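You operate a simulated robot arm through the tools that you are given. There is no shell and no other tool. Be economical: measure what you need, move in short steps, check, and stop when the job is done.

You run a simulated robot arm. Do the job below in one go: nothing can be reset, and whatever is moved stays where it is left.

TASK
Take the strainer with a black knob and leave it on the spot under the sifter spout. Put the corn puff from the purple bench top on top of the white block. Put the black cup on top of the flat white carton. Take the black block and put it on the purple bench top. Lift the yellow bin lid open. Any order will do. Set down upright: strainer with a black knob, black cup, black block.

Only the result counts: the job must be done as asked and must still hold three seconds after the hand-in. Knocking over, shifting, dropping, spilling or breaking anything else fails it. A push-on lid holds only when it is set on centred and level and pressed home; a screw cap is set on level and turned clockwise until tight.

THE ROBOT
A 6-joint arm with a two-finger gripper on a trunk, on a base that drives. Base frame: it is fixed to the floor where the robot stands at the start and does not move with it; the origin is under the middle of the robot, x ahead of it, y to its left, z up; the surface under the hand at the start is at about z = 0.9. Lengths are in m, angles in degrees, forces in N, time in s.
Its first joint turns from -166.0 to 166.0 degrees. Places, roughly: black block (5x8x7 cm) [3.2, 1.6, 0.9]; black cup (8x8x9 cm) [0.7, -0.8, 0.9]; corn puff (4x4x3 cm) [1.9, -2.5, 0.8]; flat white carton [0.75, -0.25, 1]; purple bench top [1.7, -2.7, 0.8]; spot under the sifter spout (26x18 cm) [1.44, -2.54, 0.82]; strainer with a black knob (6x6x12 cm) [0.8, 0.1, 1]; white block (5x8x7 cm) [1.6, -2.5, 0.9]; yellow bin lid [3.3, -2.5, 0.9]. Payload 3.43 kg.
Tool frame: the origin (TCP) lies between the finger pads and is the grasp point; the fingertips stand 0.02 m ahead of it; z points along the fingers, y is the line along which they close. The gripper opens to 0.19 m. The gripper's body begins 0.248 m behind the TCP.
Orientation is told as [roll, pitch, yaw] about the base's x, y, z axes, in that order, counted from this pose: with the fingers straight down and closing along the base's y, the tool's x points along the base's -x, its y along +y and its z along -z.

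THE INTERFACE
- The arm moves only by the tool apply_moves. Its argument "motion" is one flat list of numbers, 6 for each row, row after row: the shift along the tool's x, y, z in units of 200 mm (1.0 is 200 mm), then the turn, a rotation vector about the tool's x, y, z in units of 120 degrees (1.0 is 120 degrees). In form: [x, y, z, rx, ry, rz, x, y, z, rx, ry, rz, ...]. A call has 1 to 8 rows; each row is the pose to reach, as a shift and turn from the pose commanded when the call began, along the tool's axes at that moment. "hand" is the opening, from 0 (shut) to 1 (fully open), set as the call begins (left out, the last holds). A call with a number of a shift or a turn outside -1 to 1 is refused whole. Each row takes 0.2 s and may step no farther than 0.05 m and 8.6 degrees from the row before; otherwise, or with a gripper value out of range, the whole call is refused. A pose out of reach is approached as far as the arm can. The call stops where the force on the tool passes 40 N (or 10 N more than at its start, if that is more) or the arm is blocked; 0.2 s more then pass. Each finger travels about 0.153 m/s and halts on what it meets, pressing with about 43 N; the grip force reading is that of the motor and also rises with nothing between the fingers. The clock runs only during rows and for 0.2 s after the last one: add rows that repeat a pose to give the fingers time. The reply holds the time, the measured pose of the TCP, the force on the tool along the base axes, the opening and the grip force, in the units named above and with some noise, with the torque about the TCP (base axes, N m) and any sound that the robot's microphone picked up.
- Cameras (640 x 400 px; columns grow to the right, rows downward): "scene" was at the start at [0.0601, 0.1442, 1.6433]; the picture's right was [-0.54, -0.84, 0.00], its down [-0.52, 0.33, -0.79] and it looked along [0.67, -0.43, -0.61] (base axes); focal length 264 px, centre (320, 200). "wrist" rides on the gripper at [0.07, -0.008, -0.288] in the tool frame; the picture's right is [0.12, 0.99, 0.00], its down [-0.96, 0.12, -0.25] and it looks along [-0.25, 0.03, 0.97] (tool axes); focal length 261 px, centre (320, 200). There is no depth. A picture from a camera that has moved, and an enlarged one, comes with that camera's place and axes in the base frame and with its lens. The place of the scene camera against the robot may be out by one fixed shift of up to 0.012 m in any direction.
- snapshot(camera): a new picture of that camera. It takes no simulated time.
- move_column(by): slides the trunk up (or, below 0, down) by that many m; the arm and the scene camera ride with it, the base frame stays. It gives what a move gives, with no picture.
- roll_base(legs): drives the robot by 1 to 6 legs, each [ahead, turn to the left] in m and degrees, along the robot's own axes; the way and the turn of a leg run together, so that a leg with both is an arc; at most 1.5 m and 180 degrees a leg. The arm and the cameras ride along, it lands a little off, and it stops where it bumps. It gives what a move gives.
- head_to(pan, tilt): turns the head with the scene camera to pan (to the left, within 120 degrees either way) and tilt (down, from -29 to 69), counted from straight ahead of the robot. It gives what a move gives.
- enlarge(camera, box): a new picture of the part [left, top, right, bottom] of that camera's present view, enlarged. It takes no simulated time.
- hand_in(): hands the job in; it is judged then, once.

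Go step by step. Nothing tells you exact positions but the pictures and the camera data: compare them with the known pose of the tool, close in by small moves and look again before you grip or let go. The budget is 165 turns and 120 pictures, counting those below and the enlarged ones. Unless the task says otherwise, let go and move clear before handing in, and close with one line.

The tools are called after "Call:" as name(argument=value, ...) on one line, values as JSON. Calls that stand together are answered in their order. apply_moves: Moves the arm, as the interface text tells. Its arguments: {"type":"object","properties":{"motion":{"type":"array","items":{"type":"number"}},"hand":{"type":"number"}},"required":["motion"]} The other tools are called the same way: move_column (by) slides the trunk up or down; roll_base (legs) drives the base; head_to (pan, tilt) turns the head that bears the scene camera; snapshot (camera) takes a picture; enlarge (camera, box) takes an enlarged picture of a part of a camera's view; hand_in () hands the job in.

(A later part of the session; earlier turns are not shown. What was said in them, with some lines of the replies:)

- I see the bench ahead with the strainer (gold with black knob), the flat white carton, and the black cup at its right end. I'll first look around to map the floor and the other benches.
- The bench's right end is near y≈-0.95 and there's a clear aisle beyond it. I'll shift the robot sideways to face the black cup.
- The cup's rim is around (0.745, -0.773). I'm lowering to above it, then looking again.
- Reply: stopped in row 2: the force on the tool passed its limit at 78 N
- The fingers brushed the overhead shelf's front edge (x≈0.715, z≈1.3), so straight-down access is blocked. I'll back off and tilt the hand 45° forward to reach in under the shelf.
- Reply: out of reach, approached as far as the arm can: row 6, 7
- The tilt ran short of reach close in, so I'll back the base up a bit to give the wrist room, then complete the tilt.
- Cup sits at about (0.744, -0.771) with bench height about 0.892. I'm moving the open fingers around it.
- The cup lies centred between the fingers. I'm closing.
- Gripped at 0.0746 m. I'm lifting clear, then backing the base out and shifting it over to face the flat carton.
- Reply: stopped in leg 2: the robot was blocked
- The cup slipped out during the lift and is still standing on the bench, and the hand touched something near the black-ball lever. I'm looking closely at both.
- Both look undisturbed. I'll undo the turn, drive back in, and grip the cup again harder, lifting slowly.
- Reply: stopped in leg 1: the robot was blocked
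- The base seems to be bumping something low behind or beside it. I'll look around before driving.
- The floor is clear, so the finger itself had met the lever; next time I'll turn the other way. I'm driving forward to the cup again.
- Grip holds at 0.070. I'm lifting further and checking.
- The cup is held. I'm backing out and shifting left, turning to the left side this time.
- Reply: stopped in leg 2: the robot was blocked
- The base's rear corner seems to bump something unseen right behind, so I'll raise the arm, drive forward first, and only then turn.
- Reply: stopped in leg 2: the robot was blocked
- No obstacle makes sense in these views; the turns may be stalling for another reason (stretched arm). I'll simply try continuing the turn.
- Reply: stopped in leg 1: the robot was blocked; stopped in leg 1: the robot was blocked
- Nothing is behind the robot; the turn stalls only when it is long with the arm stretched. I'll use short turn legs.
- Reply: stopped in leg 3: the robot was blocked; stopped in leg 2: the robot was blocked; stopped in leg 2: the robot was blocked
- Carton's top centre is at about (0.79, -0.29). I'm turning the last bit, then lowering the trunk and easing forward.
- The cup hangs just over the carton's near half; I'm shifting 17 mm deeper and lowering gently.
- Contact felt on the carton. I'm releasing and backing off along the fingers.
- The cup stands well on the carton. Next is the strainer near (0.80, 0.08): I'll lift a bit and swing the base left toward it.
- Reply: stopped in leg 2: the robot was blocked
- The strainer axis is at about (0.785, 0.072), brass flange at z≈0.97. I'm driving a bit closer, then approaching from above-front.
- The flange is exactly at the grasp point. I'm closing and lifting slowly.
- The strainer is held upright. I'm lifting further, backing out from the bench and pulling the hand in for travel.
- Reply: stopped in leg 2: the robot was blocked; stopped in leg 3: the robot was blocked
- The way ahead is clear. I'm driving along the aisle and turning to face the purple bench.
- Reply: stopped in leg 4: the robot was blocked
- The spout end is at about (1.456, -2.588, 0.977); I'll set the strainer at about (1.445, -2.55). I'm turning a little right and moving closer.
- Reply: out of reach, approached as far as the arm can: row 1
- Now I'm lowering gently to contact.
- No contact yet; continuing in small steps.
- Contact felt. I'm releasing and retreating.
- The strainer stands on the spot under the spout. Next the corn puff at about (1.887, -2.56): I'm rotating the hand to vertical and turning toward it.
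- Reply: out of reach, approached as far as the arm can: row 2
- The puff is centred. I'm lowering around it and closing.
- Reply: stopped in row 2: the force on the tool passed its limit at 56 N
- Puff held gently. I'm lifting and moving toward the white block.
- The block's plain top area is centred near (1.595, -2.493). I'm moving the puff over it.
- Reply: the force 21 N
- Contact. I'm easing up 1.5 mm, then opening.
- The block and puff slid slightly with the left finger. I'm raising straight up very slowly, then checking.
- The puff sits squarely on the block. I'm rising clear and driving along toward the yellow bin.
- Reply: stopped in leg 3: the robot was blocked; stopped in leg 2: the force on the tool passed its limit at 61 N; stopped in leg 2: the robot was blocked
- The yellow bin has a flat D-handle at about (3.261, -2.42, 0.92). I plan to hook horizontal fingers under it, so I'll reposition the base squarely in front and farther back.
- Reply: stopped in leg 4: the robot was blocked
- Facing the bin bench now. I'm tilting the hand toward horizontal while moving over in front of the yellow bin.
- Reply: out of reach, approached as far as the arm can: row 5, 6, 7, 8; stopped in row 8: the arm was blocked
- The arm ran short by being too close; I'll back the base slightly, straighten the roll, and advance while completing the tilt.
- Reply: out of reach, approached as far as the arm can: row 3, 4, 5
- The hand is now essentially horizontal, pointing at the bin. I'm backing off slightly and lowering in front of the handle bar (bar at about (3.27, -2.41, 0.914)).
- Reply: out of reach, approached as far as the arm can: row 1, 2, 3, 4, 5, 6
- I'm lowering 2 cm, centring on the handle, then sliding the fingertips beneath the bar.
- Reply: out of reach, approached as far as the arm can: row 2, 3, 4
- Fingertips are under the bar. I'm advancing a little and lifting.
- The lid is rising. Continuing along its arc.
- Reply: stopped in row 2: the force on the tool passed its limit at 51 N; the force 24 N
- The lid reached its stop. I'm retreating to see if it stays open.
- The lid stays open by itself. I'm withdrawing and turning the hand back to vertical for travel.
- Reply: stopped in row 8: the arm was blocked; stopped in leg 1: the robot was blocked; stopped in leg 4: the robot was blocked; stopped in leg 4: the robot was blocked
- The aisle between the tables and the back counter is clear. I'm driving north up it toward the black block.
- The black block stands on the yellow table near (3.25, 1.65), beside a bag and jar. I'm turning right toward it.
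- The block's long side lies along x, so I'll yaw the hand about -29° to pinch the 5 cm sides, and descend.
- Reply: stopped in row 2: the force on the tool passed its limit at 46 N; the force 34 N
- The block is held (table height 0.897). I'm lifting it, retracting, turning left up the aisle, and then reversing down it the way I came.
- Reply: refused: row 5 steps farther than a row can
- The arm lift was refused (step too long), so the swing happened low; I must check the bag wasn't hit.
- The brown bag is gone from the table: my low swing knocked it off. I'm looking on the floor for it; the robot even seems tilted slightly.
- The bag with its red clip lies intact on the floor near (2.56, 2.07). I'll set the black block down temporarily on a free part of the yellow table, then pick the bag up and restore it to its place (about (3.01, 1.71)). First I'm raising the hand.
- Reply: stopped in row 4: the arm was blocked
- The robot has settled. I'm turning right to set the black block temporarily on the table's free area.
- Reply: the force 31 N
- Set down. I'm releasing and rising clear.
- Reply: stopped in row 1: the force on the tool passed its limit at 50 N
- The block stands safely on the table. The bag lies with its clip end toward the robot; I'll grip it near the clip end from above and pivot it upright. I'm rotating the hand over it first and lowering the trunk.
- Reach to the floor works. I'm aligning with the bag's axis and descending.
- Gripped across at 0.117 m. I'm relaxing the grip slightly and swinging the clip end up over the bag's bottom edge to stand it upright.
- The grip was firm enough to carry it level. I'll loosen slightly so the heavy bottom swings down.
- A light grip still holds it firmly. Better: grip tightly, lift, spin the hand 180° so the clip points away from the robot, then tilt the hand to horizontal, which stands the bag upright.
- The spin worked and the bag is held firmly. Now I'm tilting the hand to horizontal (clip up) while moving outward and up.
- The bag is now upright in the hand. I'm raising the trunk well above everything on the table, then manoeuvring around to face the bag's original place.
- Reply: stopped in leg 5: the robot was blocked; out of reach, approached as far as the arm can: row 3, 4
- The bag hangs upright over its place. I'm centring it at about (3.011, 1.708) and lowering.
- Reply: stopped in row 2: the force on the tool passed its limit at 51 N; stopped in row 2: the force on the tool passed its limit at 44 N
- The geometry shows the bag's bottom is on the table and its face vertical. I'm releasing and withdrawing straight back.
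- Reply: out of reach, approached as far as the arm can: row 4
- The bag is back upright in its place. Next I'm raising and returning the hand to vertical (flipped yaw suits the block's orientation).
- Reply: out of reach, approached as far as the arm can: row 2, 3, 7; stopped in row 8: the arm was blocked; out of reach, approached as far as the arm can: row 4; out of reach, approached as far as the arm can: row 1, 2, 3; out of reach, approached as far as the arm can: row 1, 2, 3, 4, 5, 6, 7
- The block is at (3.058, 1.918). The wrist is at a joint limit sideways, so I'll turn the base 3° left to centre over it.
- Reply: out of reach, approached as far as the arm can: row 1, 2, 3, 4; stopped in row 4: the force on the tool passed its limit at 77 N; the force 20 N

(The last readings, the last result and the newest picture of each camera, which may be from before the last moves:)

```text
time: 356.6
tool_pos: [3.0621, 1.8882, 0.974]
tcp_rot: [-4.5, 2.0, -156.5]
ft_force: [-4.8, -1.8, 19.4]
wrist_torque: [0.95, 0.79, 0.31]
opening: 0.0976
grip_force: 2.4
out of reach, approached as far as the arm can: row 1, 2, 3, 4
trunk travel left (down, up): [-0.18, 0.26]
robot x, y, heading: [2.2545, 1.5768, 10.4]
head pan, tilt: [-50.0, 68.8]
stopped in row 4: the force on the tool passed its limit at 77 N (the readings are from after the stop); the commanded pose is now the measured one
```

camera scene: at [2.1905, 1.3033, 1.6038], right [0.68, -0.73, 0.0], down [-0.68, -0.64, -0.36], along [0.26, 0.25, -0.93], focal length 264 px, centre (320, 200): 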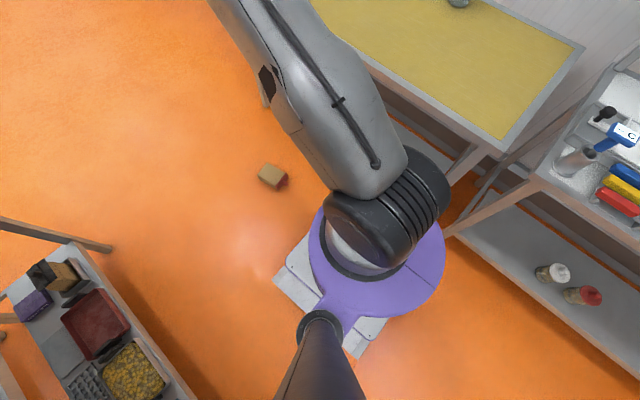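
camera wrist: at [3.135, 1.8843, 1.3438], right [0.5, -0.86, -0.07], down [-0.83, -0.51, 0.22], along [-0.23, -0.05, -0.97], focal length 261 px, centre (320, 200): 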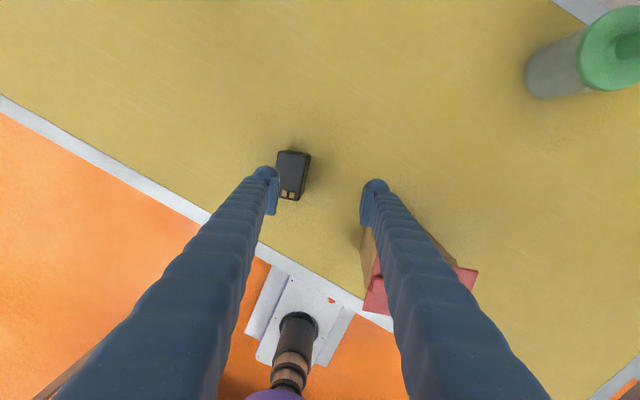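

The limit dragged the hand sideways and a finger touched the block's top. I'm rising straight up and unwinding the wrist by 180° to the normal configuration.

Call:
apply_moves(motion=[0, 0, -0.1, 0, 0, 0, 0, 0, -0.3, 0, 0, 0, 0, 0, -0.5, 0, 0, 0, 0, 0, -0.65, 0, 0, -0.06, 0, 0, -0.8, 0, 0, -0.12, 0, 0, -0.9, 0, 0, -0.18, 0, 0, -0.9, 0, 0, -0.24, 0, 0, -0.9, 0, 0, -0.3])

Call:
apply_moves(motion=[0, 0, 0, 0, 0, -0.07, 0, 0, 0, 0, 0, -0.14, 0, 0, 0, 0, 0, -0.21, 0, 0, 0, 0, 0, -0.28, 0, 0, 0, 0, 0, -0.35, 0, 0, 0, 0, 0, -0.42, 0, 0, 0, 0, 0, -0.49, 0, 0, 0, 0, 0, -0.56])

Call:
apply_moves(motion=[0, 0, 0, 0, 0, -0.07, 0, 0, 0, 0, 0, -0.14, 0, 0, 0, 0, 0, -0.21, 0, 0, 0, 0, 0, -0.28, 0, 0, 0, 0, 0, -0.35, 0, 0, 0, 0, 0, -0.42, 0, 0, 0, 0, 0, -0.49, 0, 0, 0, 0, 0, -0.56])

```text
time: 358.4
tool_pos: [3.0642, 1.8721, 1.1522]
tcp_rot: [-2.4, 4.2, -120.4]
ft_force: [-0.2, -0.7, -0.3]
wrist_torque: [-0.02, -0.01, -0.03]
opening: 0.0948
grip_force: 0.1
trunk travel left (down, up): [-0.18, 0.26]
robot x, y, heading: [2.2515, 1.5765, 10.7]
head pan, tilt: [-50.0, 68.8]
```

```text
time: 360.2
tool_pos: [3.0635, 1.8708, 1.1503]
tcp_rot: [2.9, 3.8, -52.9]
ft_force: [0.5, -0.3, 0.3]
wrist_torque: [0.0, -0.03, 0.02]
opening: 0.095
grip_force: 0.0
trunk travel left (down, up): [-0.18, 0.26]
robot x, y, heading: [2.2521, 1.5772, 10.6]
head pan, tilt: [-50.0, 68.8]
```

```text
time: 362.0
tool_pos: [3.0629, 1.8714, 1.1515]
tcp_rot: [4.7, -1.2, 14.1]
ft_force: [-0.1, -0.6, -0.2]
wrist_torque: [0.0, -0.01, -0.03]
opening: 0.095
grip_force: 0.0
trunk travel left (down, up): [-0.18, 0.26]
robot x, y, heading: [2.2573, 1.5771, 10.4]
head pan, tilt: [-50.0, 68.8]
```

Call:
apply_moves(motion=[-0.015, 0.12, 0, 0.02, 0.005, -0.02, -0.03, 0.245, 0, 0.039, 0.01, -0.039, -0.03, 0.245, 0, 0.039, 0.01, -0.039])

Call:
snapshot(camera="wrist")

```text
time: 362.8
tool_pos: [3.0598, 1.922, 1.1552]
tcp_rot: [0.0, -0.2, 18.7]
ft_force: [0.8, 0.8, 0.0]
wrist_torque: [-0.14, -0.06, 0.02]
opening: 0.0952
grip_force: 0.0
trunk travel left (down, up): [-0.18, 0.26]
robot x, y, heading: [2.2532, 1.5772, 10.7]
head pan, tilt: [-50.0, 68.8]
```

```text
1 pictures are left
camera wrist: at [2.9942, 1.89, 1.4434], right [-0.43, 0.9, 0.0], down [0.87, 0.42, 0.25], along [0.23, 0.11, -0.97], focal length 261 px, centre (320, 200)
```

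wrist: 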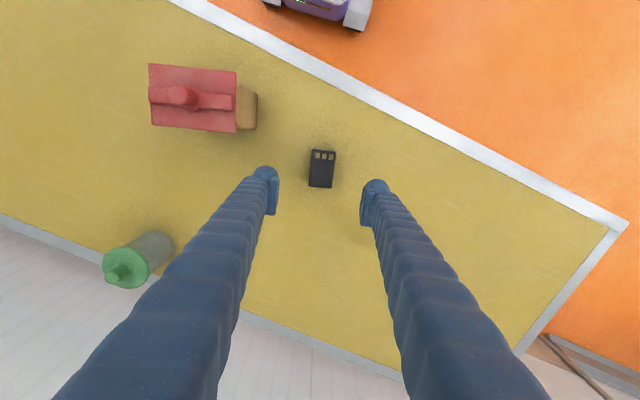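

The block still stands, and the bag and jar are in place. I'm descending onto the block, gripping and lifting well clear.

Call:
apply_moves(motion=[0.04, 0.01, 0.2, 0, 0, 0, 0.04, 0.01, 0.4, 0, 0, 0, 0.04, 0.01, 0.6, 0, 0, 0, 0.04, 0.01, 0.8, 0, 0, 0, 0.04, 0.01, 1.0, 0, 0, 0])

Call:
apply_moves(motion=[0, 0, 0.08, 0, 0, 0, 0, 0, 0.13, 0, 0, 0])

Call:
apply_moves(motion=[0, 0, 0, 0, 0, 0, 0, 0, 0, 0, 0, 0, 0, 0, 0, 0, 0, 0, 0, 0, 0, 0, 0, 0], hand=0)

Call:
apply_moves(motion=[0, 0, -0.1, 0, 0, 0, 0, 0, -0.25, 0, 0, 0, 0, 0, -0.45, 0, 0, 0, 0, 0, -0.65, 0, 0, 0, 0, 0, -0.85, 0, 0, 0, 0, 0, -1.0, 0, 0, 0])

Call:
move_column(by=0.15)

```text
time: 364.0
tool_pos: [3.0486, 1.9216, 0.9532]
tcp_rot: [0.0, -0.1, 18.8]
ft_force: [0.4, -0.4, -0.1]
wrist_torque: [-0.03, 0.04, 0.02]
opening: 0.0951
grip_force: 0.1
trunk travel left (down, up): [-0.18, 0.26]
robot x, y, heading: [2.2528, 1.5816, 10.5]
head pan, tilt: [-50.0, 68.8]
```

```text
time: 364.6
tool_pos: [3.0485, 1.9206, 0.9288]
tcp_rot: [-0.2, -0.1, 18.8]
ft_force: [0.1, -0.4, 0.3]
wrist_torque: [-0.04, -0.01, -0.01]
opening: 0.095
grip_force: 0.0
trunk travel left (down, up): [-0.18, 0.26]
robot x, y, heading: [2.2563, 1.577, 10.7]
head pan, tilt: [-50.0, 68.8]
```

```text
time: 365.6
tool_pos: [3.0498, 1.9207, 0.9294]
tcp_rot: [0.0, 0.0, 18.8]
ft_force: [-0.2, -0.4, 0.0]
wrist_torque: [0.05, -0.03, 0.0]
opening: 0.0437
grip_force: 43.3
trunk travel left (down, up): [-0.18, 0.26]
robot x, y, heading: [2.2564, 1.5762, 10.6]
head pan, tilt: [-50.0, 68.8]
```

```text
time: 367.0
tool_pos: [3.0503, 1.9211, 1.1293]
tcp_rot: [0.0, -0.1, 18.7]
ft_force: [-0.3, -0.3, -1.2]
wrist_torque: [0.05, -0.05, 0.01]
opening: 0.0438
grip_force: 43.1
trunk travel left (down, up): [-0.18, 0.26]
robot x, y, heading: [2.2518, 1.5785, 10.4]
head pan, tilt: [-50.0, 68.8]
```

```text
time: 368.7
tool_pos: [3.0498, 1.9208, 1.2789]
tcp_rot: [0.0, -0.1, 18.7]
ft_force: [0.6, 0.4, -1.6]
wrist_torque: [-0.04, 0.01, 0.02]
opening: 0.044
grip_force: 42.9
trunk travel left (down, up): [-0.33, 0.11]
robot x, y, heading: [2.2534, 1.5812, 10.5]
head pan, tilt: [-50.0, 68.8]
```

Block gripped and raised. I'm turning left up the aisle in short steps.

Call:
roll_base(legs=[[0, 20], [0, 20], [0, 20], [0, 19.5]])

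```text
time: 375.6
tool_pos: [2.0524, 2.4159, 1.2838]
tcp_rot: [-0.3, -0.6, 98.4]
ft_force: [-2.1, -0.8, -1.4]
wrist_torque: [0.1, -0.66, -0.01]
opening: 0.0436
grip_force: 43.2
trunk travel left (down, up): [-0.33, 0.11]
robot x, y, heading: [2.3433, 1.5745, 88.1]
head pan, tilt: [-50.0, 68.8]
stopped in leg 4: the robot was blocked; the commanded pose is now the measured one
```

Call:
roll_base(legs=[[-1.5, 0], [-1.5, 0], [-0.22, 0]])

```text
time: 397.1
tool_pos: [2.0051, -0.788, 1.2876]
tcp_rot: [0.0, -0.7, 99.9]
ft_force: [0.1, -0.1, -0.6]
wrist_torque: [0.08, -0.04, 0.0]
opening: 0.0439
grip_force: 42.7
trunk travel left (down, up): [-0.33, 0.11]
robot x, y, heading: [2.3124, -1.6253, 89.7]
head pan, tilt: [-50.0, 68.8]
```

I'm back at the south aisle. Turning left in steps toward the purple bench, carried high.

Call:
roll_base(legs=[[0, 24], [0, 24], [0, 24], [0, 24], [0, 24]])

```text
time: 401.9
tool_pos: [1.4592, -1.3848, 1.2947]
tcp_rot: [-0.2, -1.2, 154.0]
ft_force: [-0.4, -1.4, -2.3]
wrist_torque: [0.11, -0.14, -0.02]
opening: 0.0438
grip_force: 43.0
trunk travel left (down, up): [-0.33, 0.11]
robot x, y, heading: [2.3517, -1.5677, 145.2]
head pan, tilt: [-50.0, 68.8]
stopped in leg 3: the robot was blocked; the commanded pose is now the measured one
```

Call:
roll_base(legs=[[0, 20], [0, 20], [0, 20], [0, 12]])

```text
time: 405.5
tool_pos: [1.5433, -1.995, 1.2967]
tcp_rot: [-0.1, -1.1, -166.6]
ft_force: [-0.8, -0.2, -2.5]
wrist_torque: [0.04, -0.15, 0.01]
opening: 0.0436
grip_force: 43.7
trunk travel left (down, up): [-0.33, 0.11]
robot x, y, heading: [2.35, -1.5182, -175.9]
head pan, tilt: [-50.0, 68.8]
stopped in leg 2: the robot was blocked; the commanded pose is now the measured one
```

Call:
roll_base(legs=[[0.2, 0], [0, 20], [0, 20], [0.1, 0]])

```text
time: 409.9
tool_pos: [1.7012, -2.349, 1.3025]
tcp_rot: [0.2, -1.6, -136.0]
ft_force: [-0.9, -0.8, -2.2]
wrist_torque: [0.06, -0.29, 0.02]
opening: 0.0434
grip_force: 42.7
trunk travel left (down, up): [-0.33, 0.11]
robot x, y, heading: [2.1343, -1.504, -144.7]
head pan, tilt: [-50.0, 68.8]
stopped in leg 3: the robot was blocked; the commanded pose is now the measured one
```

Call:
roll_base(legs=[[0, 10], [0.09, 0]])

```text
time: 412.1
tool_pos: [1.7883, -2.473, 1.3046]
tcp_rot: [-0.1, -1.6, -126.3]
ft_force: [-0.6, -0.8, -1.9]
wrist_torque: [0.09, -0.02, 0.0]
opening: 0.0435
grip_force: 43.3
trunk travel left (down, up): [-0.33, 0.11]
robot x, y, heading: [2.0678, -1.5612, -135.5]
head pan, tilt: [-50.0, 68.8]
```

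Positioned over a free patch of the purple bench (1.788, -2.473). Lowering the trunk and then the arm.

Call:
move_column(by=-0.32)

Call:
apply_moves(motion=[0, 0, 0.15, 0, 0.013, 0, 0, 0, 0.35, 0, 0.013, 0, 0, 0, 0.5, 0, 0.013, 0, 0, 0, 0.58, 0, 0.013, 0])

```text
time: 415.3
tool_pos: [1.7884, -2.4711, 0.9863]
tcp_rot: [0.1, -1.6, -126.3]
ft_force: [-1.0, -0.4, -0.7]
wrist_torque: [-0.02, 0.03, 0.04]
opening: 0.0438
grip_force: 43.3
trunk travel left (down, up): [-0.01, 0.43]
robot x, y, heading: [2.0663, -1.5566, -135.0]
head pan, tilt: [-50.0, 68.8]
```

```text
time: 416.3
tool_pos: [1.7873, -2.4757, 0.8672]
tcp_rot: [0.1, -0.1, -126.3]
ft_force: [0.0, 0.5, -1.3]
wrist_torque: [0.01, -0.06, 0.02]
opening: 0.0438
grip_force: 43.2
trunk travel left (down, up): [-0.01, 0.43]
robot x, y, heading: [2.0635, -1.5608, -135.1]
head pan, tilt: [-50.0, 68.8]
```

Call:
apply_moves(motion=[0, 0, 0.015, 0, 0, 0, 0, 0, 0.03, 0, 0, 0, 0, 0, 0.045, 0, 0, 0])

Call:
apply_moves(motion=[0, 0, 0.01, 0, 0, 0, 0, 0, 0.02, 0, 0, 0])

```text
time: 417.1
tool_pos: [1.7865, -2.4741, 0.8601]
tcp_rot: [0.2, -0.1, -126.3]
ft_force: [0.4, -0.6, -0.9]
wrist_torque: [0.02, -0.02, 0.0]
opening: 0.0437
grip_force: 42.6
trunk travel left (down, up): [-0.01, 0.43]
robot x, y, heading: [2.0679, -1.5606, -135.0]
head pan, tilt: [-50.0, 68.8]
```

```text
time: 417.7
tool_pos: [1.786, -2.4744, 0.8559]
tcp_rot: [0.1, 0.0, -126.3]
ft_force: [-0.2, 0.0, -2.2]
wrist_torque: [0.02, -0.01, -0.01]
opening: 0.0438
grip_force: 43.5
trunk travel left (down, up): [-0.01, 0.43]
robot x, y, heading: [2.0671, -1.5603, -135.3]
head pan, tilt: [-50.0, 68.8]
```

Call:
apply_moves(motion=[0, 0, 0.01, 0, 0, 0, 0, 0, 0.02, 0, 0, 0, 0, 0, 0.028, 0, 0, 0])

```text
time: 418.5
tool_pos: [1.7872, -2.4742, 0.8517]
tcp_rot: [0.2, -0.1, -126.2]
ft_force: [-0.6, 0.1, -1.3]
wrist_torque: [-0.01, 0.0, 0.04]
opening: 0.0435
grip_force: 42.7
trunk travel left (down, up): [-0.01, 0.43]
robot x, y, heading: [2.0655, -1.5603, -135.3]
head pan, tilt: [-50.0, 68.8]
```

Call:
apply_moves(motion=[0, 0, 0.008, 0, 0, 0, 0, 0, 0.016, 0, 0, 0, 0, 0, 0.022, 0, 0, 0])

```text
time: 419.3
tool_pos: [1.7863, -2.4752, 0.8491]
tcp_rot: [0.0, -0.2, -126.2]
ft_force: [-0.6, 2.6, 12.4]
wrist_torque: [-0.22, 0.45, -0.04]
opening: 0.0437
grip_force: 42.6
trunk travel left (down, up): [-0.01, 0.43]
robot x, y, heading: [2.065, -1.5577, -135.0]
head pan, tilt: [-50.0, 68.8]
```

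Contact felt. I'm releasing, rising clear, and using the last picture to check.

Call:
apply_moves(motion=[0, 0, 0, 0, 0, 0, 0, 0, 0, 0, 0, 0], hand=0.45)

Call:
apply_moves(motion=[0, 0, -0.1, 0, 0, 0, 0, 0, -0.3, 0, 0, 0, 0, 0, -0.5, 0, 0, 0, 0, 0, -0.7, 0, 0, 0, 0, 0, -0.9, 0, 0, 0])

Call:
snapshot(camera="wrist")

```text
time: 419.9
tool_pos: [1.7861, -2.4747, 0.8461]
tcp_rot: [0.1, 0.0, -126.3]
ft_force: [-0.5, -0.1, -0.4]
wrist_torque: [-0.01, 0.0, 0.01]
opening: 0.0855
grip_force: 0.1
trunk travel left (down, up): [-0.01, 0.43]
robot x, y, heading: [2.0637, -1.5576, -135.2]
head pan, tilt: [-50.0, 68.8]
```

```text
time: 421.1
tool_pos: [1.7887, -2.4639, 1.0157]
tcp_rot: [0.1, -0.2, -126.2]
ft_force: [0.8, 0.4, 0.8]
wrist_torque: [-0.24, 0.17, -0.02]
opening: 0.0856
grip_force: 0.1
out of reach, approached as far as the arm can: row 5
trunk travel left (down, up): [-0.01, 0.43]
robot x, y, heading: [2.0652, -1.5597, -135.3]
head pan, tilt: [-50.0, 68.8]
```

```text
0 pictures are left
camera wrist: at [1.8245, -2.4014, 1.3036], right [0.87, -0.49, 0.0], down [-0.48, -0.84, 0.25], along [-0.12, -0.22, -0.97], focal length 261 px, centre (320, 200)
```

wrist: 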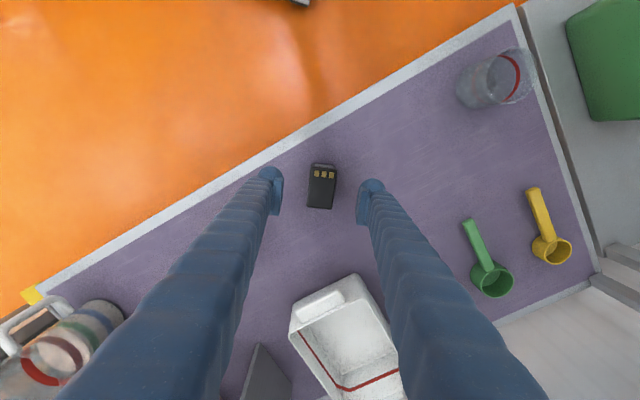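

The black block stands upright on the purple bench. I'm moving the hand clear above and handing in.

Call:
move_column(by=0.25)

Call:
hand_in()

```text
time: 423.7
tool_pos: [1.7867, -2.466, 1.2614]
tcp_rot: [0.1, 0.0, -126.3]
ft_force: [-0.4, 0.1, 0.0]
wrist_torque: [0.04, 0.02, -0.01]
opening: 0.0856
grip_force: 0.0
trunk travel left (down, up): [-0.26, 0.18]
robot x, y, heading: [2.0639, -1.5585, -135.3]
head pan, tilt: [-50.0, 68.8]
```

```text
The job is handed in.
```

I did all five tasks and handed the job in, but I knocked a brown paper bag off the yellow table on the way, which may fail the job under the rules. The bag looked intact, so I stood it back upright at roughly its old place. I estimated that spot from earlier pictures, so it may be slightly off or turned.
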